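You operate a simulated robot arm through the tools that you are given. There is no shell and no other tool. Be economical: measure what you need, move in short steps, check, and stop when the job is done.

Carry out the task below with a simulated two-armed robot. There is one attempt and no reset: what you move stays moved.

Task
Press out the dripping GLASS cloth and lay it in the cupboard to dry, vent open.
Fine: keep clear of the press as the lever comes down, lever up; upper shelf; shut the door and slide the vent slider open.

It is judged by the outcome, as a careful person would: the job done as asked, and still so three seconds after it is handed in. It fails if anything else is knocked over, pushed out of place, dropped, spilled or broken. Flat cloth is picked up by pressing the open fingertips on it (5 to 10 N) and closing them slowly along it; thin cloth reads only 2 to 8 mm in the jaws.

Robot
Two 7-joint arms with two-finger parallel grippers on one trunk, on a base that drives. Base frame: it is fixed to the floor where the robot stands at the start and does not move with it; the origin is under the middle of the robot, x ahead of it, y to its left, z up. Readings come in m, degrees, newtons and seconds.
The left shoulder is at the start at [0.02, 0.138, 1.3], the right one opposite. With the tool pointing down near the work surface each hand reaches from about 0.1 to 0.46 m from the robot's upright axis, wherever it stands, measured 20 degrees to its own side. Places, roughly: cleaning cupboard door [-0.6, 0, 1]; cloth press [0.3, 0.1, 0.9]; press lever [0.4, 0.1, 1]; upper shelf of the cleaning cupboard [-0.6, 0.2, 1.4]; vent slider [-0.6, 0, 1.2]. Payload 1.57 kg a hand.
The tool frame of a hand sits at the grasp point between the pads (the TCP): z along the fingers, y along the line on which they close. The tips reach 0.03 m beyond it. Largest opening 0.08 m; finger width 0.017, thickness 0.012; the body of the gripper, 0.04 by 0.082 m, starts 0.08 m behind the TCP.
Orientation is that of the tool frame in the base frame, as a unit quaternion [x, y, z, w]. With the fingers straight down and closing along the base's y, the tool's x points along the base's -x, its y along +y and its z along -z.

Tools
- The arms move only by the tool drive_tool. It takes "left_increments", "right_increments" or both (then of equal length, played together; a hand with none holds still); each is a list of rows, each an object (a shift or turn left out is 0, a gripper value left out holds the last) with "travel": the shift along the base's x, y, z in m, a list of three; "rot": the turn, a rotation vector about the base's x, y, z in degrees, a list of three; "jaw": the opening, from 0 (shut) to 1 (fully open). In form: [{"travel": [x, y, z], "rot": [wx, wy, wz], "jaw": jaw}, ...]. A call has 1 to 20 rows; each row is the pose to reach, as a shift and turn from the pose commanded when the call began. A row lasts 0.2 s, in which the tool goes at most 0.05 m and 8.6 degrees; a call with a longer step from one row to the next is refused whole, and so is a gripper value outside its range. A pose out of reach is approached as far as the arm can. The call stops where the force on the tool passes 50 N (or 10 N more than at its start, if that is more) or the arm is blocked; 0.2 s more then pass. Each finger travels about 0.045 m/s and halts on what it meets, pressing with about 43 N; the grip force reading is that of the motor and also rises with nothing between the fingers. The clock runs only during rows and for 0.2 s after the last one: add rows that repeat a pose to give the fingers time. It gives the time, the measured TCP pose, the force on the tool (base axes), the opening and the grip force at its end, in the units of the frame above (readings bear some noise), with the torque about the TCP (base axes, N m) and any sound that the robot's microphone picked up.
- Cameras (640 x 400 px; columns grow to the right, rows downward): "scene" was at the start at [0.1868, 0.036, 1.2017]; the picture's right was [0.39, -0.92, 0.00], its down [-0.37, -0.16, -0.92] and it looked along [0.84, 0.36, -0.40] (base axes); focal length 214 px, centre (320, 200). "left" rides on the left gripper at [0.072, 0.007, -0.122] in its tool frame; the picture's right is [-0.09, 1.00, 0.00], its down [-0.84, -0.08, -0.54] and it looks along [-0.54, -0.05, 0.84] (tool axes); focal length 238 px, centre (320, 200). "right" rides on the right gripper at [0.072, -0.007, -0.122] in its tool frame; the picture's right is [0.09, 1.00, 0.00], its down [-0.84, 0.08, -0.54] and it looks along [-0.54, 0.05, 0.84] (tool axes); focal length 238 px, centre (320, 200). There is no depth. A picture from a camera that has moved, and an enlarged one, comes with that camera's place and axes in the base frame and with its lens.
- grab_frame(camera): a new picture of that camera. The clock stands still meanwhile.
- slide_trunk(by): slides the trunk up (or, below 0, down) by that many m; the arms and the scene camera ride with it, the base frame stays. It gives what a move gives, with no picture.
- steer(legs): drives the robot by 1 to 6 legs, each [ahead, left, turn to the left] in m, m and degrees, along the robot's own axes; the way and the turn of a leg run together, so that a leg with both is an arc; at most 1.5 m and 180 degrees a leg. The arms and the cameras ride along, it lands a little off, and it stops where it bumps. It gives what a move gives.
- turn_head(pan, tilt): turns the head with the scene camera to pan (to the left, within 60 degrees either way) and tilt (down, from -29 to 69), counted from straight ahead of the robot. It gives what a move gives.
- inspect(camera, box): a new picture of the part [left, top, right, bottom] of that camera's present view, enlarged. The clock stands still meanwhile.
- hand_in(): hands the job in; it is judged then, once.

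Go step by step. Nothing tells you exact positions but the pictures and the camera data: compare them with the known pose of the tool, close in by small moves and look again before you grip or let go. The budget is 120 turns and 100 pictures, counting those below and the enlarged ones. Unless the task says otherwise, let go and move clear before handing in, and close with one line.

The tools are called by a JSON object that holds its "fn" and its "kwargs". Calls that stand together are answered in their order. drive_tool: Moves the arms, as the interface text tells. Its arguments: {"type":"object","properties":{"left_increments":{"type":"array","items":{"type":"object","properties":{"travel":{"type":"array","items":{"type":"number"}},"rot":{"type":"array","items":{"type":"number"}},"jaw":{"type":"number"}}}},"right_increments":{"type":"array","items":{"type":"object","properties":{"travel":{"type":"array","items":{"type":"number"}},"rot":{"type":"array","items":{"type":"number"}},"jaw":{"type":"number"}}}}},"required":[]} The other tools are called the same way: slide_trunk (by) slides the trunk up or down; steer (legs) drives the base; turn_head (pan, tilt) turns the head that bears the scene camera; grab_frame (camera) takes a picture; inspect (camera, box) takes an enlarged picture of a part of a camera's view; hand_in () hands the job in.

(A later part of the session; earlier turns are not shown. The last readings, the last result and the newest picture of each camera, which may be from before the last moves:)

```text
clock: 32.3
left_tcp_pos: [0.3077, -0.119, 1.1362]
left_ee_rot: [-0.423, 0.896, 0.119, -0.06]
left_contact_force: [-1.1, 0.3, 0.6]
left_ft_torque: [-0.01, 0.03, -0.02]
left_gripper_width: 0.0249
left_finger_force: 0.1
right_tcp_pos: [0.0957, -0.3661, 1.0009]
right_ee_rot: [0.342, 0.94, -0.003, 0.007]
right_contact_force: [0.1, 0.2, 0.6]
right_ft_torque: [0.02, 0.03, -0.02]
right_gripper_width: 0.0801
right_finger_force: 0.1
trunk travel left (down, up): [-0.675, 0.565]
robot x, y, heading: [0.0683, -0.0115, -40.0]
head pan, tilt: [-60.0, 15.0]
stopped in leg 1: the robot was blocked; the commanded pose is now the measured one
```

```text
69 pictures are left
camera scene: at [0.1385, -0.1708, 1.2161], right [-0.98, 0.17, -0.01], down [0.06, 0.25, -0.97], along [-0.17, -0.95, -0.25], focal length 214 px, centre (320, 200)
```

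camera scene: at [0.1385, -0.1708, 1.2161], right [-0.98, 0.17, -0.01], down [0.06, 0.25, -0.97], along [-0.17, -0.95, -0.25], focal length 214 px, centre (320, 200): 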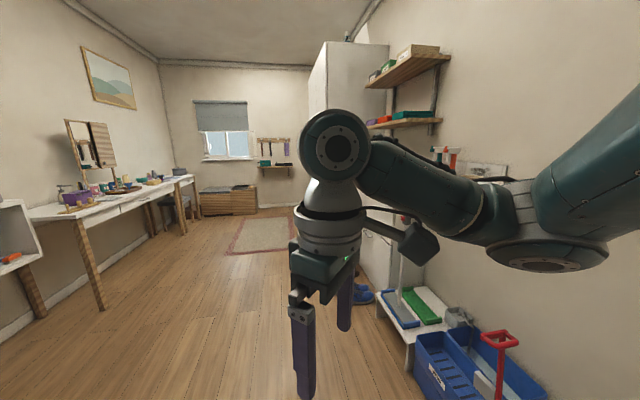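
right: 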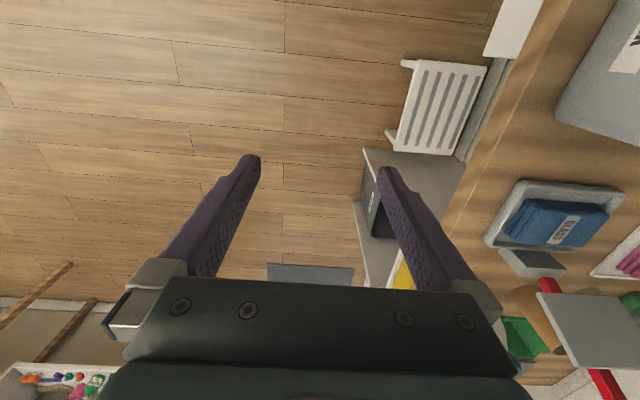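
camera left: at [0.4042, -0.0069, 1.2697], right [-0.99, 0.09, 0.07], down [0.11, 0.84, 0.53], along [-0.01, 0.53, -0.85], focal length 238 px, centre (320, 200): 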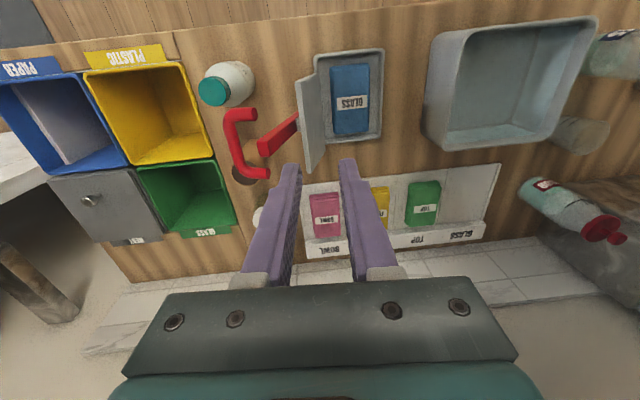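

The turn was blocked at −40°, likely by the counter beside the base. I'll slide away from the counter (toward −y, where the floor is free) and try again.

{"fn": "steer", "kwargs": {"legs": [[0.05, -0.16, 0]]}}

{"fn": "steer", "kwargs": {"legs": [[0, 0, -60]]}}

{"fn": "grab_frame", "kwargs": {"camera": "scene"}}

```text
clock: 33.1
left_tcp_pos: [0.3005, -0.1274, 1.1363]
left_ee_rot: [-0.422, 0.896, 0.123, -0.061]
left_contact_force: [-0.1, -0.2, -0.6]
left_ft_torque: [0.02, -0.02, 0.01]
left_gripper_width: 0.0249
left_finger_force: 0.1
right_tcp_pos: [0.0871, -0.3717, 1.0004]
right_ee_rot: [0.342, 0.94, 0.0, 0.004]
right_contact_force: [-0.2, -0.3, -0.8]
right_ft_torque: [0.02, -0.05, -0.01]
right_gripper_width: 0.08
right_finger_force: 0.0
trunk travel left (down, up): [-0.675, 0.565]
robot x, y, heading: [0.0668, -0.0209, -40.1]
head pan, tilt: [-60.0, 15.0]
stopped in leg 1: the robot was blocked; the commanded pose is now the measured one
```

```text
clock: 33.9
left_tcp_pos: [0.2994, -0.1279, 1.1359]
left_ee_rot: [-0.42, 0.897, 0.123, -0.062]
left_contact_force: [0.3, -0.5, 0.3]
left_ft_torque: [0.0, -0.03, 0.01]
left_gripper_width: 0.025
left_finger_force: 0.1
right_tcp_pos: [0.085, -0.3721, 0.9998]
right_ee_rot: [0.345, 0.939, 0.0, 0.002]
right_contact_force: [0.7, -0.3, -0.1]
right_ft_torque: [0.02, 0.02, -0.02]
right_gripper_width: 0.0801
right_finger_force: 0.1
trunk travel left (down, up): [-0.675, 0.565]
robot x, y, heading: [0.0656, -0.0194, -40.3]
head pan, tilt: [-60.0, 15.0]
stopped in leg 1: the robot was blocked; the commanded pose is now the measured one
```

```text
68 pictures are left
camera scene: at [0.1306, -0.1797, 1.2158], right [-0.98, 0.18, 0.0], down [0.05, 0.25, -0.97], along [-0.17, -0.95, -0.26], focal length 214 px, centre (320, 200)
```

scene: 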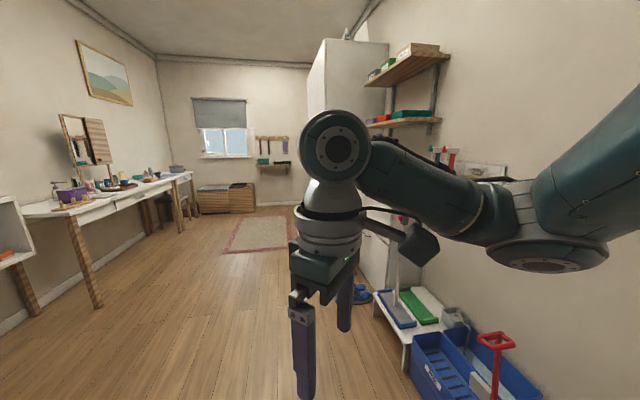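

Still blocked; I need to see what's touching. Looking with the wrist cameras and the head in other directions.

{"fn": "grab_frame", "kwargs": {"camera": "right"}}

{"fn": "grab_frame", "kwargs": {"camera": "left"}}

{"fn": "turn_head", "kwargs": {"pan": 60, "tilt": 40}}

{"fn": "grab_frame", "kwargs": {"camera": "scene"}}

```text
67 pictures are left
camera right: at [0.0245, -0.3288, 1.1207], right [0.57, 0.82, 0.0], down [0.69, -0.48, 0.54], along [0.45, -0.31, -0.84], focal length 238 px, centre (320, 200)
```

right: 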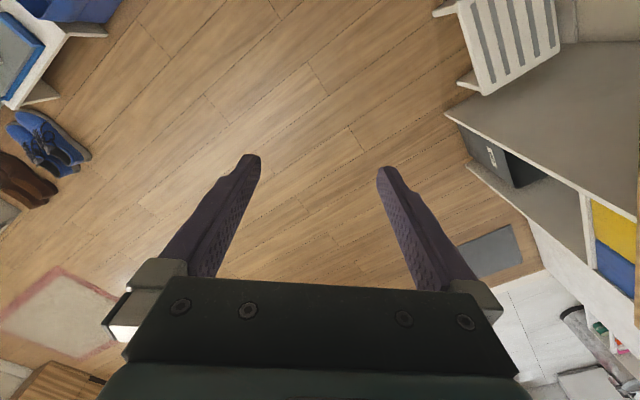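

```text
66 pictures are left
camera left: at [0.2753, -0.2012, 1.256], right [-0.68, 0.69, 0.27], down [0.71, 0.5, 0.49], along [0.2, 0.53, -0.83], focal length 238 px, centre (320, 200)
```

left: 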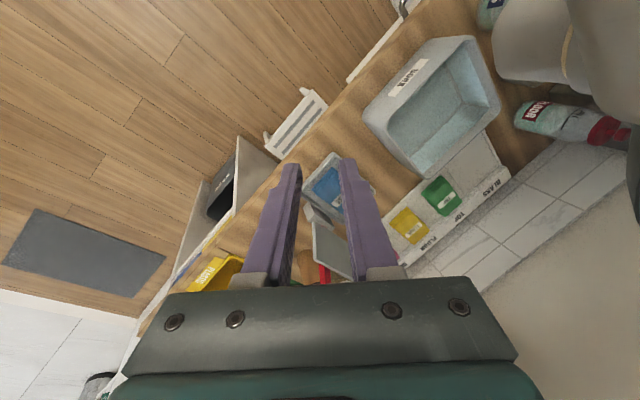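

```text
clock: 35.9
left_tcp_pos: [0.3003, -0.1304, 1.1355]
left_ee_rot: [-0.421, 0.897, 0.122, -0.061]
left_contact_force: [0.1, -0.2, -0.1]
left_ft_torque: [0.03, 0.0, 0.0]
left_gripper_width: 0.0249
left_finger_force: 0.1
right_tcp_pos: [0.0857, -0.3717, 0.9995]
right_ee_rot: [0.344, 0.939, 0.0, 0.002]
right_contact_force: [-0.2, -0.6, 0.3]
right_ft_torque: [0.02, 0.02, 0.02]
right_gripper_width: 0.08
right_finger_force: 0.1
trunk travel left (down, up): [-0.675, 0.565]
robot x, y, heading: [0.0667, -0.0204, -40.2]
head pan, tilt: [60.0, 40.0]
```

```text
65 pictures are left
camera scene: at [0.2276, -0.06, 1.1768], right [0.34, -0.94, 0.0], down [-0.6, -0.22, -0.77], along [0.72, 0.26, -0.64], focal length 214 px, centre (320, 200)
```

scene: 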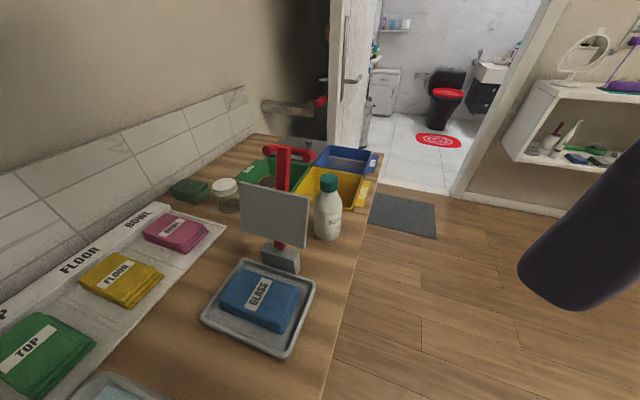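

I can't tell what blocks, so I'll undo the turn, slide sideways to the right away from the counter, and then turn.

{"fn": "steer", "kwargs": {"legs": [[0, 0, 40]]}}

{"fn": "steer", "kwargs": {"legs": [[0, -0.25, 0]]}}

```text
clock: 38.1
left_tcp_pos: [0.31, 0.0444, 1.1348]
left_ee_rot: [0.701, -0.699, -0.096, 0.101]
left_contact_force: [0.0, -0.6, 0.2]
left_ft_torque: [-0.01, 0.03, 0.01]
left_gripper_width: 0.0247
left_finger_force: 0.0
right_tcp_pos: [0.301, -0.279, 0.9994]
right_ee_rot: [0.002, 1.0, 0.001, 0.0]
right_contact_force: [-0.4, -0.3, -0.3]
right_ft_torque: [0.02, -0.02, -0.02]
right_gripper_width: 0.08
right_finger_force: 0.2
trunk travel left (down, up): [-0.675, 0.565]
robot x, y, heading: [0.0694, -0.0201, -0.4]
head pan, tilt: [60.0, 40.0]
```

```text
clock: 39.9
left_tcp_pos: [0.3099, -0.1971, 1.1349]
left_ee_rot: [0.701, -0.699, -0.096, 0.1]
left_contact_force: [-0.2, -0.7, -0.5]
left_ft_torque: [0.03, 0.0, 0.0]
left_gripper_width: 0.0247
left_finger_force: 0.1
right_tcp_pos: [0.301, -0.5202, 0.9998]
right_ee_rot: [0.002, 1.0, 0.0, 0.0]
right_contact_force: [0.1, 0.0, -0.6]
right_ft_torque: [0.04, 0.01, 0.0]
right_gripper_width: 0.08
right_finger_force: 0.0
trunk travel left (down, up): [-0.675, 0.565]
robot x, y, heading: [0.0674, -0.2625, -0.6]
head pan, tilt: [60.0, 40.0]
```

Free now. I'll move forward 0.2 m into open floor and turn right.

{"fn": "steer", "kwargs": {"legs": [[0.2, 0, 0], [0, 0, -90]]}}

{"fn": "turn_head", "kwargs": {"pan": -60, "tilt": 15}}

{"fn": "grab_frame", "kwargs": {"camera": "scene"}}

```text
clock: 45.3
left_tcp_pos: [0.3325, -0.5065, 1.1351]
left_ee_rot: [-0.003, 0.99, 0.138, -0.004]
left_contact_force: [-0.1, 0.0, 0.7]
left_ft_torque: [-0.01, -0.01, -0.02]
left_gripper_width: 0.0249
left_finger_force: 0.0
right_tcp_pos: [0.0084, -0.5018, 1.0001]
right_ee_rot: [0.706, 0.708, 0.0, 0.0]
right_contact_force: [0.6, 0.5, 0.1]
right_ft_torque: [-0.01, -0.02, -0.02]
right_gripper_width: 0.0801
right_finger_force: 0.0
trunk travel left (down, up): [-0.675, 0.565]
robot x, y, heading: [0.2618, -0.2631, -89.8]
head pan, tilt: [60.0, 40.0]
```

```text
clock: 47.3
left_tcp_pos: [0.3347, -0.5082, 1.1346]
left_ee_rot: [-0.005, 0.99, 0.138, -0.004]
left_contact_force: [0.2, -0.1, -0.7]
left_ft_torque: [-0.01, 0.0, 0.0]
left_gripper_width: 0.0249
left_finger_force: 0.0
right_tcp_pos: [0.0099, -0.5014, 0.9998]
right_ee_rot: [0.706, 0.708, 0.0, 0.0]
right_contact_force: [0.1, -0.9, 0.1]
right_ft_torque: [0.0, 0.02, -0.03]
right_gripper_width: 0.0801
right_finger_force: 0.0
trunk travel left (down, up): [-0.675, 0.565]
robot x, y, heading: [0.2674, -0.2644, -89.9]
head pan, tilt: [-60.0, 15.0]
```

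```text
64 pictures are left
camera scene: at [0.1855, -0.412, 1.2155], right [-0.5, 0.87, 0.0], down [0.22, 0.13, -0.97], along [-0.84, -0.48, -0.26], focal length 214 px, centre (320, 200)
```

scene: 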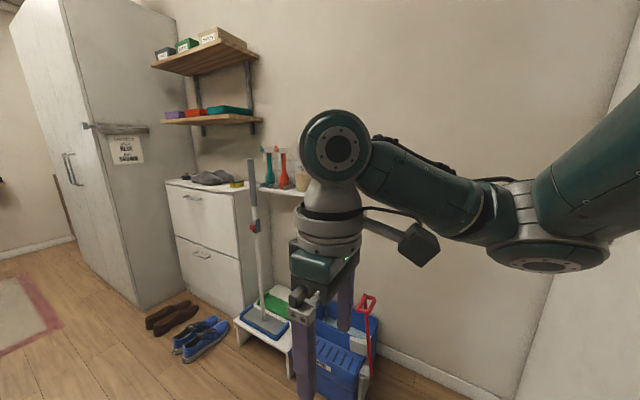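

I can see the back wall; a white flat thing on the far right may be the cupboard. Turn another 60° right.

{"fn": "steer", "kwargs": {"legs": [[0, 0, -60]]}}

{"fn": "turn_head", "kwargs": {"pan": -20, "tilt": 5}}

{"fn": "grab_frame", "kwargs": {"camera": "scene"}}

```text
clock: 50.4
left_tcp_pos: [0.0908, -0.4484, 1.1358]
left_ee_rot: [0.486, 0.863, 0.123, 0.066]
left_contact_force: [-0.7, 0.9, 0.3]
left_ft_torque: [0.01, -0.02, -0.01]
left_gripper_width: 0.0249
left_finger_force: 0.1
right_tcp_pos: [-0.0689, -0.1667, 1.0]
right_ee_rot: [0.964, 0.267, 0.001, 0.001]
right_contact_force: [0.4, 1.5, 0.2]
right_ft_torque: [-0.01, 0.03, 0.0]
right_gripper_width: 0.08
right_finger_force: 0.1
trunk travel left (down, up): [-0.675, 0.565]
robot x, y, heading: [0.2653, -0.2641, -149.4]
head pan, tilt: [-60.0, 15.0]
```

```text
clock: 51.4
left_tcp_pos: [0.0907, -0.4502, 1.1355]
left_ee_rot: [0.486, 0.863, 0.123, 0.066]
left_contact_force: [0.6, 0.5, 1.2]
left_ft_torque: [0.03, 0.01, -0.02]
left_gripper_width: 0.0248
left_finger_force: 0.0
right_tcp_pos: [-0.0704, -0.1656, 0.9994]
right_ee_rot: [0.964, 0.266, 0.001, 0.0]
right_contact_force: [-0.2, -0.4, -0.9]
right_ft_torque: [0.01, 0.01, 0.01]
right_gripper_width: 0.0801
right_finger_force: 0.0
trunk travel left (down, up): [-0.675, 0.565]
robot x, y, heading: [0.2647, -0.2624, -149.0]
head pan, tilt: [-20.0, 5.0]
```

```text
63 pictures are left
camera scene: at [0.0904, -0.3337, 1.2317], right [-0.19, 0.98, 0.0], down [0.09, 0.02, -1.0], along [-0.98, -0.19, -0.09], focal length 214 px, centre (320, 200)
```

scene: 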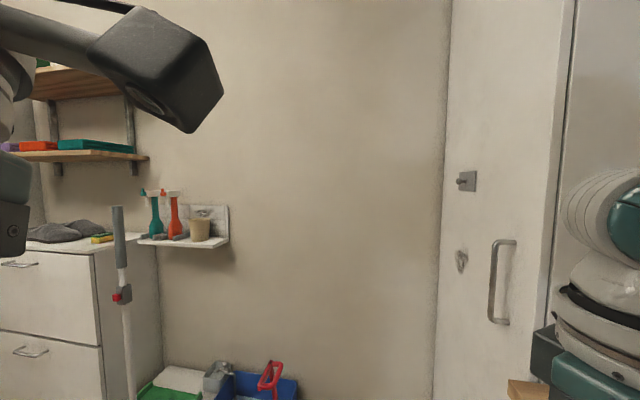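

I see a cupboard with a vertical handle, a small slider and a keyhole. I'll face it and look closer.

{"fn": "steer", "kwargs": {"legs": [[0, 0, -31]]}}

{"fn": "turn_head", "kwargs": {"pan": -5, "tilt": 0}}

{"fn": "grab_frame", "kwargs": {"camera": "scene"}}

```text
clock: 53.4
left_tcp_pos: [0.0215, -0.3328, 1.1347]
left_ee_rot: [0.699, 0.702, 0.101, 0.096]
left_contact_force: [0.6, -0.1, 0.0]
left_ft_torque: [-0.04, 0.01, 0.0]
left_gripper_width: 0.0248
left_finger_force: 0.1
right_tcp_pos: [0.0283, -0.0087, 0.9996]
right_ee_rot: [1.0, -0.002, 0.0, 0.0]
right_contact_force: [0.8, 1.0, -0.1]
right_ft_torque: [0.0, 0.02, 0.02]
right_gripper_width: 0.0801
right_finger_force: 0.1
trunk travel left (down, up): [-0.675, 0.565]
robot x, y, heading: [0.2665, -0.2629, 179.8]
head pan, tilt: [-20.0, 5.0]
```

```text
clock: 54.1
left_tcp_pos: [0.0202, -0.3319, 1.1351]
left_ee_rot: [0.698, 0.702, 0.101, 0.096]
left_contact_force: [-0.3, -0.1, 0.4]
left_ft_torque: [0.01, 0.01, 0.03]
left_gripper_width: 0.0248
left_finger_force: 0.1
right_tcp_pos: [0.0282, -0.0095, 0.9996]
right_ee_rot: [1.0, -0.002, 0.001, 0.0]
right_contact_force: [-1.0, -0.5, -0.5]
right_ft_torque: [-0.01, 0.01, -0.01]
right_gripper_width: 0.0801
right_finger_force: 0.1
trunk travel left (down, up): [-0.675, 0.565]
robot x, y, heading: [0.2626, -0.2639, 179.6]
head pan, tilt: [-5.0, 0.0]
```

```text
62 pictures are left
camera scene: at [0.0769, -0.2567, 1.2396], right [0.09, 1.0, 0.0], down [0.0, 0.0, -1.0], along [-1.0, 0.09, 0.0], focal length 214 px, centre (320, 200)
```

scene: 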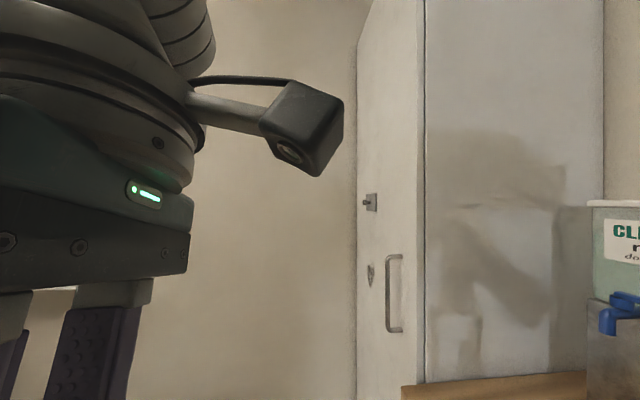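

The cupboard's door plane faces −y (at y≈0), spanning x≈−0.88 to −0.35; handle at about (−0.49, 0, 1.0), slider at about (−0.70, 0, 1.23). I zoom in on the fittings.

{"fn": "inspect", "kwargs": {"camera": "scene", "box": [340, 170, 440, 350]}}

{"fn": "turn_head", "kwargs": {"pan": 10, "tilt": 45}}

{"fn": "grab_frame", "kwargs": {"camera": "scene"}}

```text
2.22 times, centred on (390, 260) of scene
camera zoom: at [0.0769, -0.2567, 1.2396], right [0.09, 1.0, 0.0], down [0.0, 0.0, -1.0], along [-1.0, 0.09, 0.0], focal length 477 px, centre (164, 67)
```

zoom: 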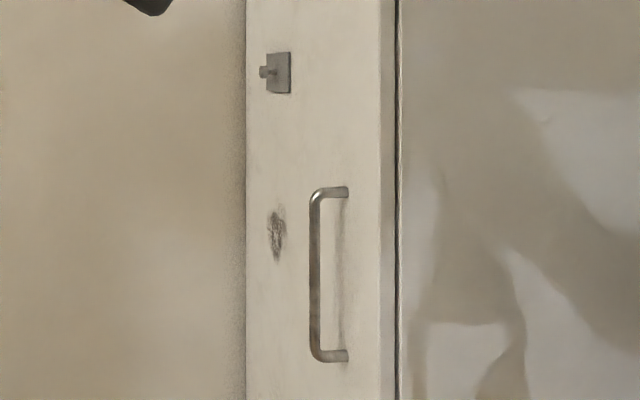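

```text
clock: 55.2
left_tcp_pos: [0.0207, -0.3342, 1.1353]
left_ee_rot: [0.698, 0.702, 0.101, 0.096]
left_contact_force: [0.2, 0.9, -1.1]
left_ft_torque: [-0.02, -0.01, -0.02]
left_gripper_width: 0.0247
left_finger_force: 0.0
right_tcp_pos: [0.0285, -0.0093, 1.0]
right_ee_rot: [1.0, -0.001, 0.001, 0.0]
right_contact_force: [-0.2, 0.1, 0.1]
right_ft_torque: [-0.02, -0.02, 0.0]
right_gripper_width: 0.0798
right_finger_force: 0.0
trunk travel left (down, up): [-0.675, 0.565]
robot x, y, heading: [0.2623, -0.266, 179.8]
head pan, tilt: [10.0, 45.0]
```

```text
60 pictures are left
camera scene: at [0.0863, -0.2787, 1.1688], right [-0.17, 0.99, 0.0], down [0.7, 0.12, -0.71], along [-0.7, -0.12, -0.71], focal length 214 px, centre (320, 200)
```

scene: 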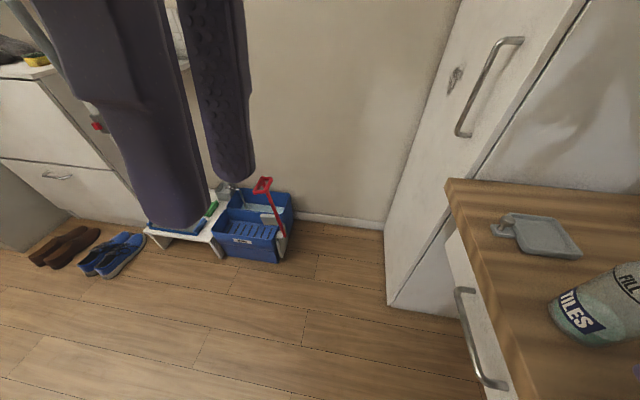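

Now the layout is clear: cupboard corner at (−0.38, 0), counter edge at y≈−0.07, bucket near (−0.6, −0.75). I'll drive to about (−0.2, −0.42) and face the door.

{"fn": "steer", "kwargs": {"legs": [[0.46, 0.15, 0]]}}

{"fn": "steer", "kwargs": {"legs": [[0, 0, -80]]}}

{"fn": "turn_head", "kwargs": {"pan": 35, "tilt": 30}}

{"fn": "grab_frame", "kwargs": {"camera": "scene"}}

```text
clock: 58.2
left_tcp_pos: [-0.451, -0.4819, 1.1358]
left_ee_rot: [0.699, 0.701, 0.101, 0.096]
left_contact_force: [-1.2, -0.5, 0.6]
left_ft_torque: [-0.03, -0.01, -0.03]
left_gripper_width: 0.025
left_finger_force: 0.0
right_tcp_pos: [-0.4432, -0.1584, 0.9998]
right_ee_rot: [1.0, -0.002, 0.002, 0.0]
right_contact_force: [0.3, 0.1, 0.6]
right_ft_torque: [0.02, -0.01, -0.03]
right_gripper_width: 0.0801
right_finger_force: 0.0
trunk travel left (down, up): [-0.675, 0.565]
robot x, y, heading: [-0.2034, -0.4173, 179.6]
head pan, tilt: [10.0, 45.0]
```

```text
clock: 62.0
left_tcp_pos: [-0.3202, -0.1881, 1.135]
left_ee_rot: [0.986, 0.097, 0.017, 0.137]
left_contact_force: [0.1, -0.2, -0.4]
left_ft_torque: [-0.03, -0.01, 0.01]
left_gripper_width: 0.0248
left_finger_force: 0.0
right_tcp_pos: [-0.0008, -0.1347, 0.9994]
right_ee_rot: [0.771, -0.637, 0.0, 0.001]
right_contact_force: [-1.2, 0.0, 0.0]
right_ft_torque: [-0.03, 0.01, -0.01]
right_gripper_width: 0.08
right_finger_force: 0.0
trunk travel left (down, up): [-0.675, 0.565]
robot x, y, heading: [-0.2085, -0.416, 100.9]
head pan, tilt: [10.0, 45.0]
```

```text
clock: 62.8
left_tcp_pos: [-0.321, -0.1888, 1.1355]
left_ee_rot: [0.986, 0.097, 0.017, 0.138]
left_contact_force: [-0.4, -0.8, -0.5]
left_ft_torque: [-0.03, 0.0, 0.04]
left_gripper_width: 0.0248
left_finger_force: 0.0
right_tcp_pos: [-0.0008, -0.1343, 1.0005]
right_ee_rot: [0.771, -0.637, 0.0, 0.0]
right_contact_force: [-0.8, 0.1, 0.3]
right_ft_torque: [0.01, -0.01, 0.02]
right_gripper_width: 0.0797
right_finger_force: 0.1
trunk travel left (down, up): [-0.675, 0.565]
robot x, y, heading: [-0.2092, -0.416, 100.8]
head pan, tilt: [35.0, 30.0]
```

```text
59 pictures are left
camera scene: at [-0.2891, -0.2539, 1.1913], right [0.7, 0.72, 0.0], down [0.36, -0.35, -0.87], along [-0.62, 0.6, -0.5], focal length 214 px, centre (320, 200)
```

scene: 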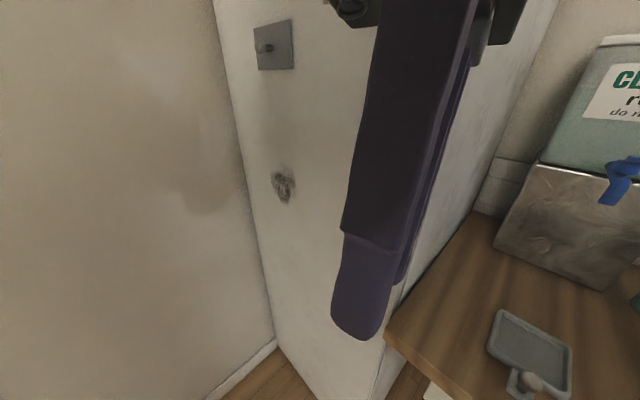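

The robot faces the door. I'll back up 10 cm for room and rotate the left hand so its fingers point horizontally at the door (+y), closing along x.

{"fn": "steer", "kwargs": {"legs": [[-0.1, 0, 0]]}}

{"fn": "drive_tool", "kwargs": {"left_increments": [{"rot": [4.51, 4.18, -5.23], "jaw": 0.6}, {"rot": [9.02, 8.36, -10.46]}, {"rot": [13.53, 12.54, -15.69]}, {"rot": [18.04, 16.72, -20.92]}, {"rot": [22.55, 20.9, -26.15]}, {"rot": [27.06, 25.08, -31.38], "travel": [-0.01, 0, 0]}, {"rot": [31.57, 29.26, -36.61], "travel": [-0.02, 0, 0]}, {"rot": [36.08, 33.44, -41.84], "travel": [-0.03, 0, 0]}, {"rot": [40.59, 37.62, -47.07], "travel": [-0.04, 0, 0]}, {"rot": [45.1, 41.8, -52.3], "travel": [-0.05, 0, 0]}, {"rot": [49.61, 45.98, -57.53], "travel": [-0.06, 0, -0.01]}, {"rot": [54.12, 50.16, -62.76], "travel": [-0.07, 0, -0.02]}, {"rot": [58.63, 54.34, -67.99], "travel": [-0.08, 0.01, -0.03]}, {"rot": [63.14, 58.52, -73.22], "travel": [-0.09, 0.02, -0.04]}, {"rot": [67.65, 62.7, -78.45], "travel": [-0.1, 0.03, -0.05]}, {"rot": [72.16, 66.88, -83.68], "travel": [-0.11, 0.04, -0.06]}, {"rot": [76.67, 71.06, -88.9], "travel": [-0.12, 0.05, -0.07]}]}}

{"fn": "grab_frame", "kwargs": {"camera": "scene"}}

{"fn": "grab_frame", "kwargs": {"camera": "left"}}

```text
clock: 64.0
left_tcp_pos: [-0.3004, -0.2893, 1.1333]
left_ee_rot: [0.985, 0.098, 0.017, 0.139]
left_contact_force: [0.5, 0.5, -0.1]
left_ft_torque: [-0.02, 0.0, -0.01]
left_gripper_width: 0.0249
left_finger_force: 0.0
right_tcp_pos: [0.0189, -0.2349, 0.999]
right_ee_rot: [0.771, -0.637, 0.001, 0.0]
right_contact_force: [0.3, 0.1, 0.5]
right_ft_torque: [0.02, 0.03, 0.0]
right_gripper_width: 0.08
right_finger_force: 0.1
trunk travel left (down, up): [-0.675, 0.565]
robot x, y, heading: [-0.1897, -0.515, 101.1]
head pan, tilt: [35.0, 30.0]
```

```text
clock: 64.7
left_tcp_pos: [-0.2965, -0.3234, 1.0955]
left_ee_rot: [0.99, 0.006, -0.048, 0.136]
left_contact_force: [1.7, 0.8, -0.6]
left_ft_torque: [-0.02, 0.1, 0.02]
left_gripper_width: 0.0481
left_finger_force: 0.0
right_tcp_pos: [0.0181, -0.2355, 1.0]
right_ee_rot: [0.771, -0.637, 0.0, 0.001]
right_contact_force: [-0.6, 0.5, -0.4]
right_ft_torque: [0.01, 0.04, 0.0]
right_gripper_width: 0.0803
right_finger_force: 0.0
trunk travel left (down, up): [-0.675, 0.565]
robot x, y, heading: [-0.1894, -0.517, 100.7]
head pan, tilt: [35.0, 30.0]
stopped in row 3 (left hand): the arm was blocked; the commanded pose is now the measured one
```

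```text
58 pictures are left
camera scene: at [-0.2701, -0.3547, 1.1913], right [0.7, 0.72, 0.0], down [0.36, -0.35, -0.87], along [-0.62, 0.6, -0.5], focal length 214 px, centre (320, 200)
```

scene: 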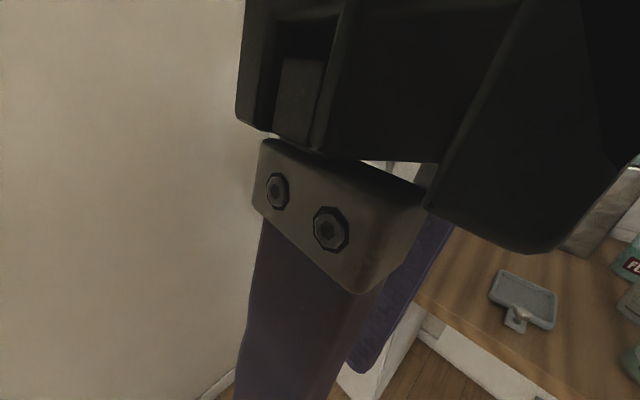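

```text
57 pictures are left
camera left: at [-0.2128, -0.2968, 1.2075], right [-0.07, -0.96, 0.28], down [-0.78, 0.22, 0.58], along [-0.62, -0.18, -0.77], focal length 238 px, centre (320, 200)
```

left: 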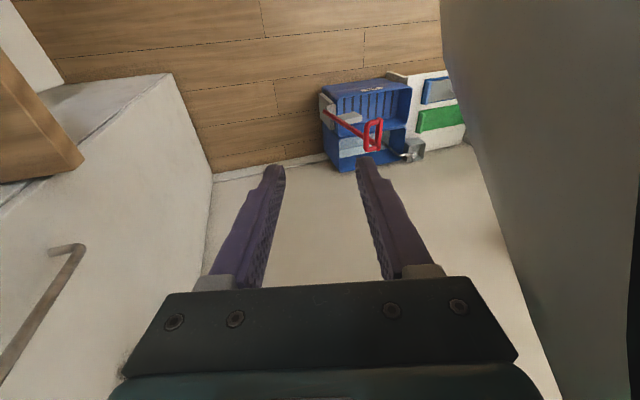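

The left wrist is cramped near the body. I'll first extend the hand away from the body, then rotate.

{"fn": "drive_tool", "kwargs": {"left_increments": [{"travel": [0, 0.03, 0.03]}, {"travel": [-0.02, 0.06, 0.05]}, {"travel": [-0.04, 0.09, 0.07]}, {"travel": [-0.06, 0.11, 0.07]}, {"travel": [-0.08, 0.12, 0.07]}]}}

```text
clock: 65.9
left_tcp_pos: [-0.3785, -0.1997, 1.1678]
left_ee_rot: [0.99, 0.007, -0.047, 0.134]
left_contact_force: [0.7, -0.5, 0.6]
left_ft_torque: [0.02, 0.01, 0.04]
left_gripper_width: 0.0478
left_finger_force: 0.0
right_tcp_pos: [0.018, -0.2351, 1.0]
right_ee_rot: [0.771, -0.637, 0.001, 0.001]
right_contact_force: [-0.1, 0.0, -0.7]
right_ft_torque: [0.02, 0.04, 0.0]
right_gripper_width: 0.0798
right_finger_force: 0.0
trunk travel left (down, up): [-0.675, 0.565]
robot x, y, heading: [-0.1916, -0.5146, 100.8]
head pan, tilt: [35.0, 30.0]
```

Now undo the yaw (stage A), then pitch the fingers forward (stage B).

{"fn": "drive_tool", "kwargs": {"left_increments": [{"rot": [0, 0, -8.2]}, {"rot": [0, 0, -16.4]}, {"rot": [0, 0, -24.6]}, {"rot": [0, 0, -32.8]}, {"rot": [0, 0, -41]}, {"rot": [0, 0, -49.2]}, {"rot": [0, 0, -57.4]}, {"rot": [0, 0, -65.6]}, {"rot": [0, 0, -73.8]}, {"rot": [0, 0, -82]}, {"rot": [0, 0, -90]}]}}

{"fn": "drive_tool", "kwargs": {"left_increments": [{"rot": [7.65, -1.03, -1.145]}, {"rot": [15.3, -2.06, -2.29]}, {"rot": [22.95, -3.09, -3.435], "travel": [-0.01, 0, 0]}, {"rot": [30.6, -4.12, -4.58], "travel": [-0.02, 0, -0.01]}, {"rot": [38.25, -5.15, -5.725], "travel": [-0.03, 0, -0.02]}, {"rot": [45.9, -6.18, -6.87], "travel": [-0.04, 0, -0.03]}, {"rot": [53.55, -7.21, -8.015], "travel": [-0.05, 0, -0.05]}, {"rot": [61.2, -8.24, -9.16], "travel": [-0.06, 0, -0.07]}, {"rot": [68.85, -9.27, -10.305], "travel": [-0.07, 0, -0.09]}, {"rot": [76.5, -10.3, -11.45], "travel": [-0.08, 0, -0.11]}, {"rot": [84.1, -11.3, -12.6], "travel": [-0.09, 0, -0.12]}]}}

{"fn": "grab_frame", "kwargs": {"camera": "scene"}}

{"fn": "grab_frame", "kwargs": {"camera": "left"}}

```text
clock: 68.3
left_tcp_pos: [-0.377, -0.2011, 1.1655]
left_ee_rot: [0.703, -0.697, -0.131, 0.061]
left_contact_force: [-0.3, -0.2, 0.6]
left_ft_torque: [-0.04, 0.01, 0.01]
left_gripper_width: 0.0479
left_finger_force: 0.0
right_tcp_pos: [0.0175, -0.2369, 0.9988]
right_ee_rot: [0.771, -0.637, 0.0, 0.0]
right_contact_force: [-0.6, -0.7, -0.2]
right_ft_torque: [-0.01, 0.04, 0.05]
right_gripper_width: 0.0796
right_finger_force: 0.1
trunk travel left (down, up): [-0.675, 0.565]
robot x, y, heading: [-0.1929, -0.5147, 100.6]
head pan, tilt: [35.0, 30.0]
```

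```text
clock: 70.7
left_tcp_pos: [-0.4659, -0.2045, 1.0457]
left_ee_rot: [-0.5, 0.499, 0.502, 0.499]
left_contact_force: [0.1, 0.3, -0.7]
left_ft_torque: [0.0, -0.03, -0.01]
left_gripper_width: 0.0481
left_finger_force: 0.0
left hand out of reach, approached as far as the arm can: row 5, 6, 7, 8
right_tcp_pos: [0.0183, -0.2352, 1.0]
right_ee_rot: [0.771, -0.637, 0.001, 0.001]
right_contact_force: [0.6, 1.0, 0.4]
right_ft_torque: [-0.02, 0.0, -0.04]
right_gripper_width: 0.0802
right_finger_force: 0.1
trunk travel left (down, up): [-0.675, 0.565]
robot x, y, heading: [-0.1862, -0.5178, 101.0]
head pan, tilt: [35.0, 30.0]
```

```text
56 pictures are left
camera scene: at [-0.2699, -0.3547, 1.1913], right [0.7, 0.72, 0.0], down [0.36, -0.35, -0.87], along [-0.62, 0.6, -0.5], focal length 214 px, centre (320, 200)
```

scene: 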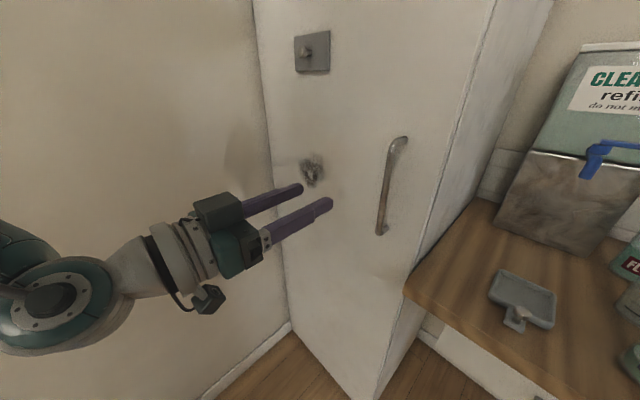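

```text
55 pictures are left
camera left: at [-0.4723, -0.3267, 0.9749], right [-1.0, 0.0, 0.09], down [0.08, -0.54, 0.84], along [0.05, 0.84, 0.54], focal length 238 px, centre (320, 200)
```

left: 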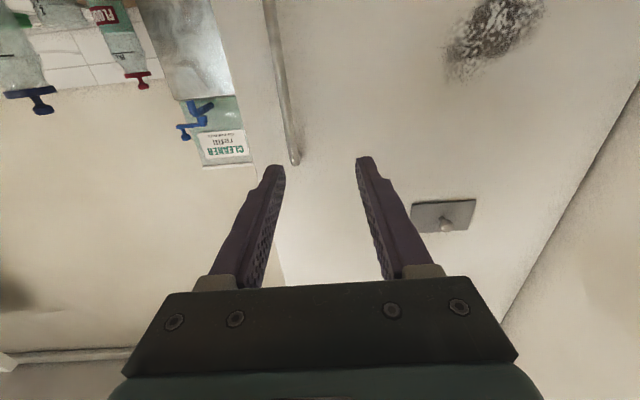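

The hand orientation is exact. Handle bar at about (−0.427, −0.03, 0.92–1.10). I'll align in front of it and approach part way.

{"fn": "drive_tool", "kwargs": {"left_increments": [{"travel": [0.02, 0, -0.02], "jaw": 0.7}, {"travel": [0.039, 0.01, -0.035]}, {"travel": [0.039, 0.04, -0.035]}, {"travel": [0.039, 0.08, -0.035]}, {"travel": [0.039, 0.11, -0.035]}]}}

{"fn": "grab_frame", "kwargs": {"camera": "left"}}

{"fn": "inspect", "kwargs": {"camera": "scene", "box": [280, 100, 460, 280]}}

```text
clock: 71.9
left_tcp_pos: [-0.4277, -0.0923, 1.0096]
left_ee_rot: [-0.499, 0.499, 0.502, 0.5]
left_contact_force: [-0.3, 0.4, 0.4]
left_ft_torque: [-0.01, -0.01, 0.01]
left_gripper_width: 0.0563
left_finger_force: 0.0
right_tcp_pos: [0.0178, -0.2336, 0.9997]
right_ee_rot: [0.771, -0.636, 0.0, 0.0]
right_contact_force: [0.0, 0.2, 1.0]
right_ft_torque: [-0.02, -0.05, -0.01]
right_gripper_width: 0.0798
right_finger_force: 0.0
trunk travel left (down, up): [-0.675, 0.565]
robot x, y, heading: [-0.1903, -0.5133, 101.0]
head pan, tilt: [35.0, 30.0]
```

```text
54 pictures are left
camera left: at [-0.434, -0.2141, 0.9377], right [-1.0, 0.0, 0.09], down [0.08, -0.54, 0.84], along [0.05, 0.84, 0.54], focal length 238 px, centre (320, 200)
```

left: 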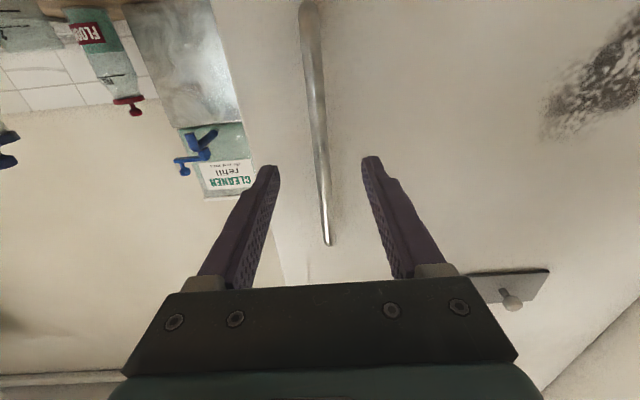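

```text
2.22 times, centred on (370, 190) of scene
camera zoom: at [-0.2699, -0.3546, 1.1913], right [0.7, 0.72, 0.0], down [0.36, -0.35, -0.87], along [-0.62, 0.6, -0.5], focal length 477 px, centre (209, 222)
```

zoom: 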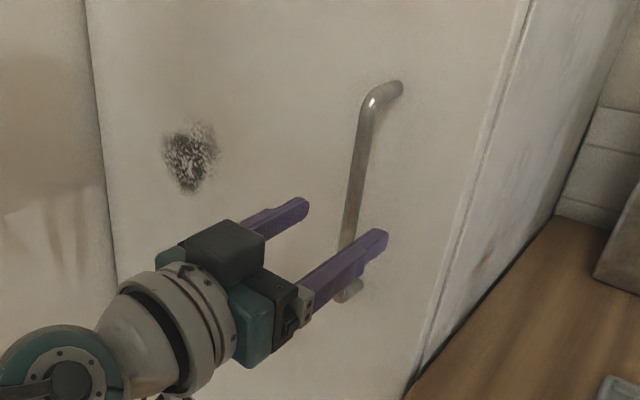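

Bar centred between the fingers. Advance 4.5 cm and close on the handle.

{"fn": "drive_tool", "kwargs": {"left_increments": [{"travel": [0.001, 0.02, 0]}, {"travel": [0.001, 0.038, 0]}, {"travel": [0.001, 0.046, 0], "jaw": 0.05}, {"travel": [0.001, 0.046, 0]}, {"travel": [0.001, 0.046, 0]}, {"travel": [0.001, 0.046, 0]}, {"travel": [0.001, 0.046, 0]}]}}

{"fn": "inspect", "kwargs": {"camera": "scene", "box": [280, 100, 460, 280]}}

```text
clock: 73.5
left_tcp_pos: [-0.4305, -0.0456, 1.0086]
left_ee_rot: [-0.5, 0.498, 0.503, 0.498]
left_contact_force: [-8.2, 1.2, -3.4]
left_ft_torque: [0.19, -0.12, 0.01]
left_gripper_width: 0.0117
left_finger_force: 29.4
right_tcp_pos: [0.017, -0.2357, 0.9987]
right_ee_rot: [0.771, -0.637, -0.001, 0.001]
right_contact_force: [-0.2, -0.2, 0.6]
right_ft_torque: [0.02, 0.0, -0.02]
right_gripper_width: 0.0802
right_finger_force: 0.0
trunk travel left (down, up): [-0.675, 0.565]
robot x, y, heading: [-0.1867, -0.5178, 101.0]
head pan, tilt: [35.0, 30.0]
```

```text
2.22 times, centred on (370, 190) of scene
camera zoom: at [-0.271, -0.3547, 1.1914], right [0.7, 0.72, 0.0], down [0.36, -0.35, -0.87], along [-0.62, 0.6, -0.5], focal length 477 px, centre (209, 222)
```

zoom: 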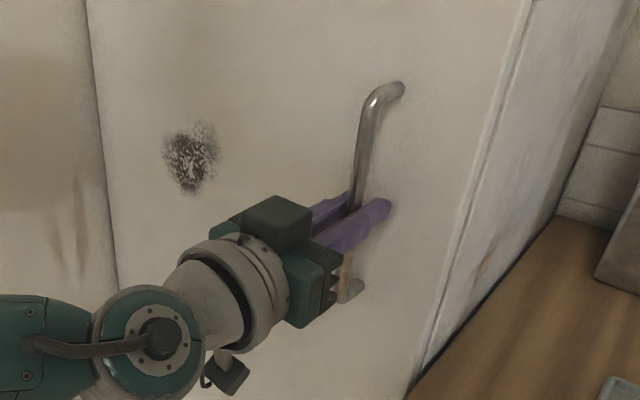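

Handle gripped. Pull the door open along its arc about 20°.

{"fn": "drive_tool", "kwargs": {"left_increments": [{"travel": [-0.0025, -0.0195, 0]}, {"travel": [-0.0056, -0.039, 0]}, {"travel": [-0.0098, -0.058, 0]}, {"travel": [-0.0146, -0.0774, 0]}, {"travel": [-0.0205, -0.096, 0]}, {"travel": [-0.027, -0.115, 0]}, {"travel": [-0.034, -0.133, 0]}, {"travel": [-0.0425, -0.151, 0]}]}}

{"fn": "grab_frame", "kwargs": {"camera": "scene"}}

```text
clock: 75.3
left_tcp_pos: [-0.4739, -0.1967, 1.0102]
left_ee_rot: [-0.5, 0.5, 0.504, 0.497]
left_contact_force: [-28.2, 14.3, -11.9]
left_ft_torque: [-0.51, -0.1, 0.04]
left_gripper_width: 0.0122
left_finger_force: 29.1
right_tcp_pos: [0.0153, -0.234, 0.9981]
right_ee_rot: [0.771, -0.636, -0.003, 0.001]
right_contact_force: [0.3, -0.1, -0.3]
right_ft_torque: [0.01, 0.02, -0.01]
right_gripper_width: 0.0797
right_finger_force: 0.1
trunk travel left (down, up): [-0.675, 0.565]
robot x, y, heading: [-0.1885, -0.5175, 100.9]
head pan, tilt: [35.0, 30.0]
```

```text
51 pictures are left
camera scene: at [-0.2731, -0.3535, 1.1919], right [0.7, 0.72, 0.0], down [0.36, -0.35, -0.87], along [-0.62, 0.6, -0.5], focal length 214 px, centre (320, 200)
```

scene: 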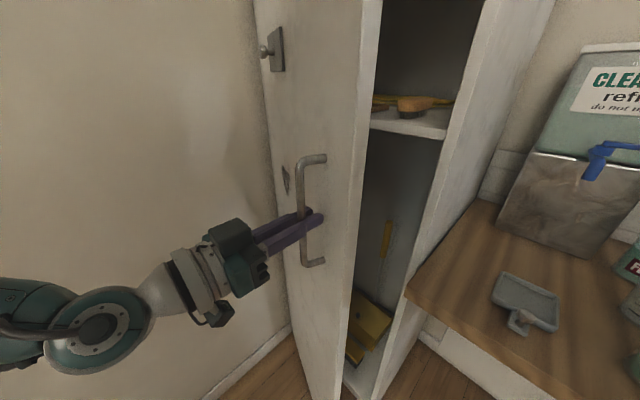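

The door is opening nicely with the tool being pulled toward −x (hinge nearer than assumed). I'll relax in −x, and check force to fix the hinge estimate.

{"fn": "drive_tool", "kwargs": {"left_increments": [{"travel": [-0.006, 0, 0]}, {"travel": [-0.012, 0, 0]}, {"travel": [-0.012, 0, 0]}]}}

{"fn": "drive_tool", "kwargs": {"left_increments": [{"travel": [-0.007, -0.015, 0], "rot": [0, 0, -4]}, {"travel": [-0.015, -0.03, 0], "rot": [0, 0, -8]}, {"travel": [-0.025, -0.043, 0], "rot": [0, 0, -12]}]}}

```text
clock: 76.1
left_tcp_pos: [-0.4754, -0.1983, 1.0104]
left_ee_rot: [-0.498, 0.499, 0.5, 0.503]
left_contact_force: [14.8, -7.3, 15.1]
left_ft_torque: [-0.58, 0.19, -0.04]
left_gripper_width: 0.0119
left_finger_force: 28.9
right_tcp_pos: [0.0203, -0.2351, 0.9999]
right_ee_rot: [0.771, -0.637, 0.002, 0.0]
right_contact_force: [-0.5, 0.7, 0.1]
right_ft_torque: [0.02, -0.01, -0.01]
right_gripper_width: 0.0799
right_finger_force: 0.1
trunk travel left (down, up): [-0.675, 0.565]
robot x, y, heading: [-0.1856, -0.5148, 100.6]
head pan, tilt: [35.0, 30.0]
```

```text
clock: 76.9
left_tcp_pos: [-0.5028, -0.2408, 1.0106]
left_ee_rot: [-0.444, 0.548, 0.445, 0.551]
left_contact_force: [16.0, -11.5, 16.3]
left_ft_torque: [-0.22, 0.17, 0.02]
left_gripper_width: 0.012
left_finger_force: 29.0
right_tcp_pos: [0.0205, -0.2366, 0.9998]
right_ee_rot: [0.771, -0.637, 0.0, 0.0]
right_contact_force: [-0.7, -0.1, -0.6]
right_ft_torque: [-0.01, 0.0, -0.01]
right_gripper_width: 0.08
right_finger_force: 0.1
trunk travel left (down, up): [-0.675, 0.565]
robot x, y, heading: [-0.1866, -0.5138, 100.9]
head pan, tilt: [35.0, 30.0]
```

Fitted hinge ≈ (−0.80, −0.02), radius ≈ 0.37. Continue the arc to about 60° open.

{"fn": "drive_tool", "kwargs": {"left_increments": [{"travel": [-0.014, -0.0177, 0], "rot": [0, 0, -3]}, {"travel": [-0.0295, -0.035, 0], "rot": [0, 0, -6]}, {"travel": [-0.0456, -0.0509, 0], "rot": [0, 0, -9]}, {"travel": [-0.0632, -0.0661, 0], "rot": [0, 0, -12]}, {"travel": [-0.0811, -0.0799, 0], "rot": [0, 0, -15]}, {"travel": [-0.1004, -0.0928, 0], "rot": [0, 0, -18]}, {"travel": [-0.1199, -0.1043, 0], "rot": [0, 0, -21]}, {"travel": [-0.1406, -0.1147, 0], "rot": [0, 0, -24]}]}}

{"fn": "grab_frame", "kwargs": {"camera": "scene"}}

```text
clock: 78.7
left_tcp_pos: [-0.5116, -0.3794, 1.005]
left_ee_rot: [-0.32, 0.628, 0.335, 0.625]
left_contact_force: [-0.4, 0.3, -0.5]
left_ft_torque: [-0.03, 0.0, 0.0]
left_gripper_width: 0.0039
left_finger_force: 0.2
left hand out of reach, approached as far as the arm can: row 2, 3, 4, 5, 6, 7, 8
right_tcp_pos: [0.0186, -0.2364, 1.0001]
right_ee_rot: [0.771, -0.637, 0.0, 0.0]
right_contact_force: [-0.9, -0.3, 0.3]
right_ft_torque: [-0.02, 0.01, -0.02]
right_gripper_width: 0.0802
right_finger_force: 0.1
trunk travel left (down, up): [-0.675, 0.565]
robot x, y, heading: [-0.1897, -0.5143, 100.5]
head pan, tilt: [35.0, 30.0]
```

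```text
50 pictures are left
camera scene: at [-0.2701, -0.3547, 1.1913], right [0.7, 0.72, 0.0], down [0.36, -0.35, -0.87], along [-0.62, 0.6, -0.5], focal length 214 px, centre (320, 200)
```

scene: 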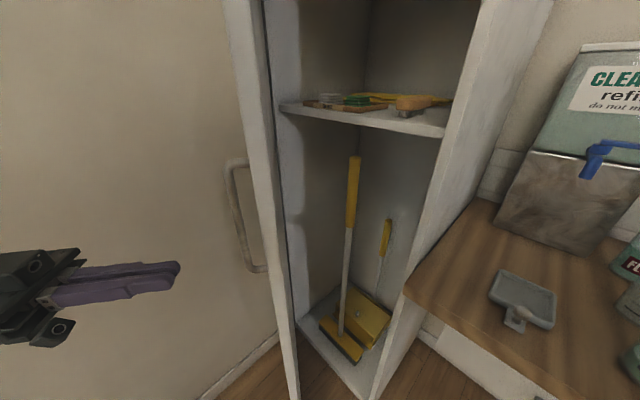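

The hand slipped off but the door is well open and stays. I'll look up at the upper shelf.

{"fn": "turn_head", "kwargs": {"pan": 25, "tilt": -10}}

{"fn": "grab_frame", "kwargs": {"camera": "scene"}}

```text
clock: 79.8
left_tcp_pos: [-0.511, -0.3787, 1.0061]
left_ee_rot: [-0.32, 0.628, 0.335, 0.625]
left_contact_force: [0.5, 0.6, 0.5]
left_ft_torque: [-0.01, -0.04, -0.01]
left_gripper_width: 0.0041
left_finger_force: 0.1
right_tcp_pos: [0.0184, -0.2345, 0.9987]
right_ee_rot: [0.771, -0.637, 0.001, 0.001]
right_contact_force: [1.2, 0.1, 0.0]
right_ft_torque: [-0.03, 0.03, 0.02]
right_gripper_width: 0.0797
right_finger_force: 0.0
trunk travel left (down, up): [-0.675, 0.565]
robot x, y, heading: [-0.1895, -0.5155, 101.0]
head pan, tilt: [25.0, -10.0]
```

```text
49 pictures are left
camera scene: at [-0.2545, -0.3494, 1.2548], right [0.81, 0.59, 0.0], down [-0.1, 0.14, -0.98], along [-0.58, 0.8, 0.17], focal length 214 px, centre (320, 200)
```

scene: 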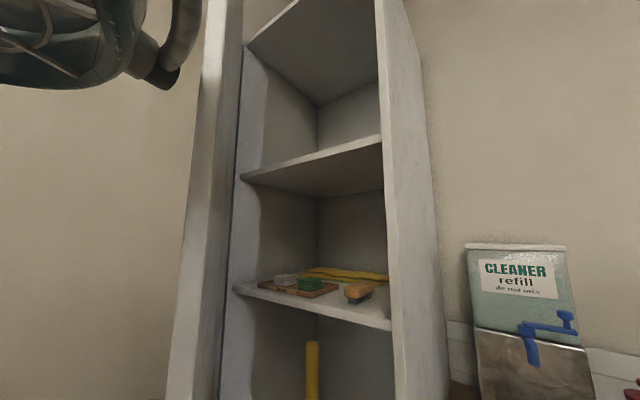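

Upper shelf front edge is at z≈1.44, x from −0.83 to −0.38, with lots of headroom. Door stays open. Now I'll go to the front of the counter near the press, facing +y, to fetch the cloth.

{"fn": "steer", "kwargs": {"legs": [[0, -0.2, 0], [0, 0, -11], [0, -0.44, 0]]}}

{"fn": "turn_head", "kwargs": {"pan": 15, "tilt": 45}}

{"fn": "grab_frame", "kwargs": {"camera": "scene"}}

```text
clock: 84.3
left_tcp_pos: [0.1451, -0.2836, 1.0057]
left_ee_rot: [-0.259, 0.656, 0.274, 0.654]
left_contact_force: [0.1, 0.4, 0.5]
left_ft_torque: [-0.02, 0.01, 0.0]
left_gripper_width: 0.0039
left_finger_force: 0.0
right_tcp_pos: [0.6944, -0.243, 0.9999]
right_ee_rot: [0.707, -0.707, 0.001, 0.001]
right_contact_force: [-0.9, 0.1, 2.1]
right_ft_torque: [0.02, 0.03, -0.01]
right_gripper_width: 0.0803
right_finger_force: 0.1
trunk travel left (down, up): [-0.675, 0.565]
robot x, y, heading: [0.4346, -0.4778, 90.0]
head pan, tilt: [25.0, -10.0]
```

```text
clock: 85.6
left_tcp_pos: [0.1462, -0.2824, 1.0063]
left_ee_rot: [-0.26, 0.655, 0.275, 0.654]
left_contact_force: [-0.3, 0.1, -0.4]
left_ft_torque: [-0.02, 0.0, 0.04]
left_gripper_width: 0.0041
left_finger_force: 0.1
right_tcp_pos: [0.6928, -0.2422, 0.9993]
right_ee_rot: [-0.707, 0.707, -0.001, 0.0]
right_contact_force: [0.4, 0.1, 0.0]
right_ft_torque: [0.02, 0.01, 0.0]
right_gripper_width: 0.08
right_finger_force: 0.0
trunk travel left (down, up): [-0.675, 0.565]
robot x, y, heading: [0.4406, -0.4809, 89.8]
head pan, tilt: [15.0, 45.0]
```

```text
48 pictures are left
camera scene: at [0.4184, -0.3005, 1.1688], right [0.97, 0.26, 0.0], down [0.18, -0.68, -0.71], along [-0.18, 0.68, -0.71], focal length 214 px, centre (320, 200)
```

scene: 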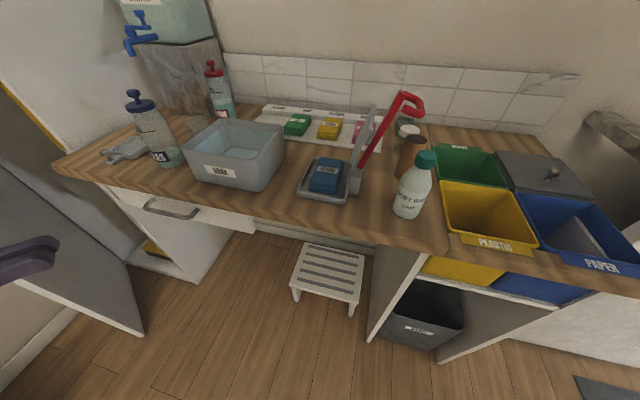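

Good overview; all upright. Now re-orient the left hand: yaw to +y and then fingers down, moving toward the space in front of the press.

{"fn": "drive_tool", "kwargs": {"left_increments": [{"travel": [0.02, 0, 0.02], "rot": [0, 0, 7.6]}, {"travel": [0.05, 0, 0.04], "rot": [0, 0, 15.2]}, {"travel": [0.08, 0, 0.06], "rot": [0, 0, 22.8]}, {"travel": [0.11, 0.01, 0.08], "rot": [0, 0, 30.4]}, {"travel": [0.14, 0.02, 0.1], "rot": [0, 0, 38]}, {"travel": [0.15, 0.04, 0.12], "rot": [0, 0, 45.6], "jaw": 0.85}]}}

{"fn": "drive_tool", "kwargs": {"left_increments": [{"rot": [-8.2, 0, 0], "travel": [0, 0, 0.01]}, {"rot": [-16.4, 0, 0], "travel": [0, 0.01, 0.02]}, {"rot": [-24.6, 0, 0], "travel": [0, 0.03, 0.03]}, {"rot": [-32.8, 0, 0], "travel": [0.01, 0.05, 0.03]}, {"rot": [-41, 0, 0], "travel": [0.02, 0.07, 0.03]}, {"rot": [-49.2, 0, 0], "travel": [0.03, 0.09, 0.03]}, {"rot": [-57.4, 0, 0], "travel": [0.03, 0.1, 0.03]}, {"rot": [-65.6, 0, 0], "travel": [0.03, 0.11, 0.03]}, {"rot": [-73.8, 0, 0], "travel": [0.03, 0.11, 0.03]}, {"rot": [-82, 0, 0], "travel": [0.03, 0.12, 0.02]}, {"rot": [-90, 0, 0], "travel": [0.03, 0.13, 0]}]}}

{"fn": "grab_frame", "kwargs": {"camera": "left"}}

```text
clock: 87.0
left_tcp_pos: [0.2982, -0.2415, 1.1179]
left_ee_rot: [-0.495, 0.503, 0.506, 0.497]
left_contact_force: [-0.4, -0.3, -0.8]
left_ft_torque: [0.01, 0.0, 0.0]
left_gripper_width: 0.0379
left_finger_force: 0.0
left hand out of reach, approached as far as the arm can: row 6
right_tcp_pos: [0.6943, -0.2424, 0.9996]
right_ee_rot: [0.707, -0.707, 0.0, 0.001]
right_contact_force: [-0.1, 0.4, -0.3]
right_ft_torque: [0.01, -0.01, 0.01]
right_gripper_width: 0.08
right_finger_force: 0.0
trunk travel left (down, up): [-0.675, 0.565]
robot x, y, heading: [0.4365, -0.4788, 89.9]
head pan, tilt: [15.0, 45.0]
```

```text
clock: 87.7
left_tcp_pos: [0.3349, -0.2099, 1.067]
left_ee_rot: [-0.577, 0.588, 0.412, 0.389]
left_contact_force: [-25.7, -20.1, -10.8]
left_ft_torque: [3.01, -1.76, -3.95]
left_gripper_width: 0.0681
left_finger_force: 0.1
left hand out of reach, approached as far as the arm can: row 1, 2, 3
right_tcp_pos: [0.693, -0.242, 0.9986]
right_ee_rot: [-0.707, 0.707, 0.001, -0.002]
right_contact_force: [-0.8, 0.0, -0.4]
right_ft_torque: [0.0, -0.03, 0.01]
right_gripper_width: 0.0799
right_finger_force: 0.0
trunk travel left (down, up): [-0.675, 0.565]
robot x, y, heading: [0.4344, -0.4774, 90.0]
head pan, tilt: [15.0, 45.0]
stopped in row 3 (left hand): the force on the tool passed its limit at 129 N (the readings are from after the stop); the commanded pose is now the measured one
```

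```text
47 pictures are left
camera left: at [0.3288, -0.3504, 1.0447], right [-0.99, 0.03, 0.12], down [0.11, -0.21, 0.97], along [0.05, 0.98, 0.2], focal length 238 px, centre (320, 200)
```

left: 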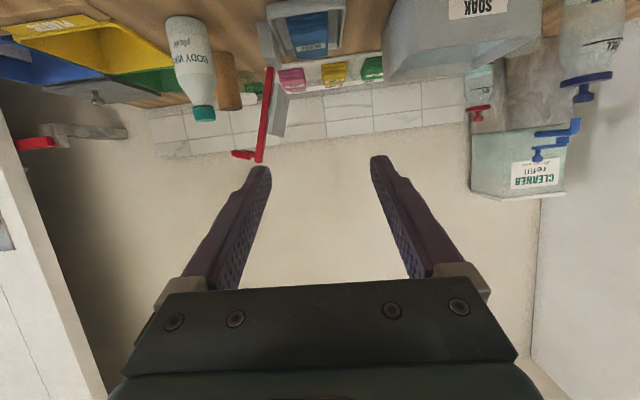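

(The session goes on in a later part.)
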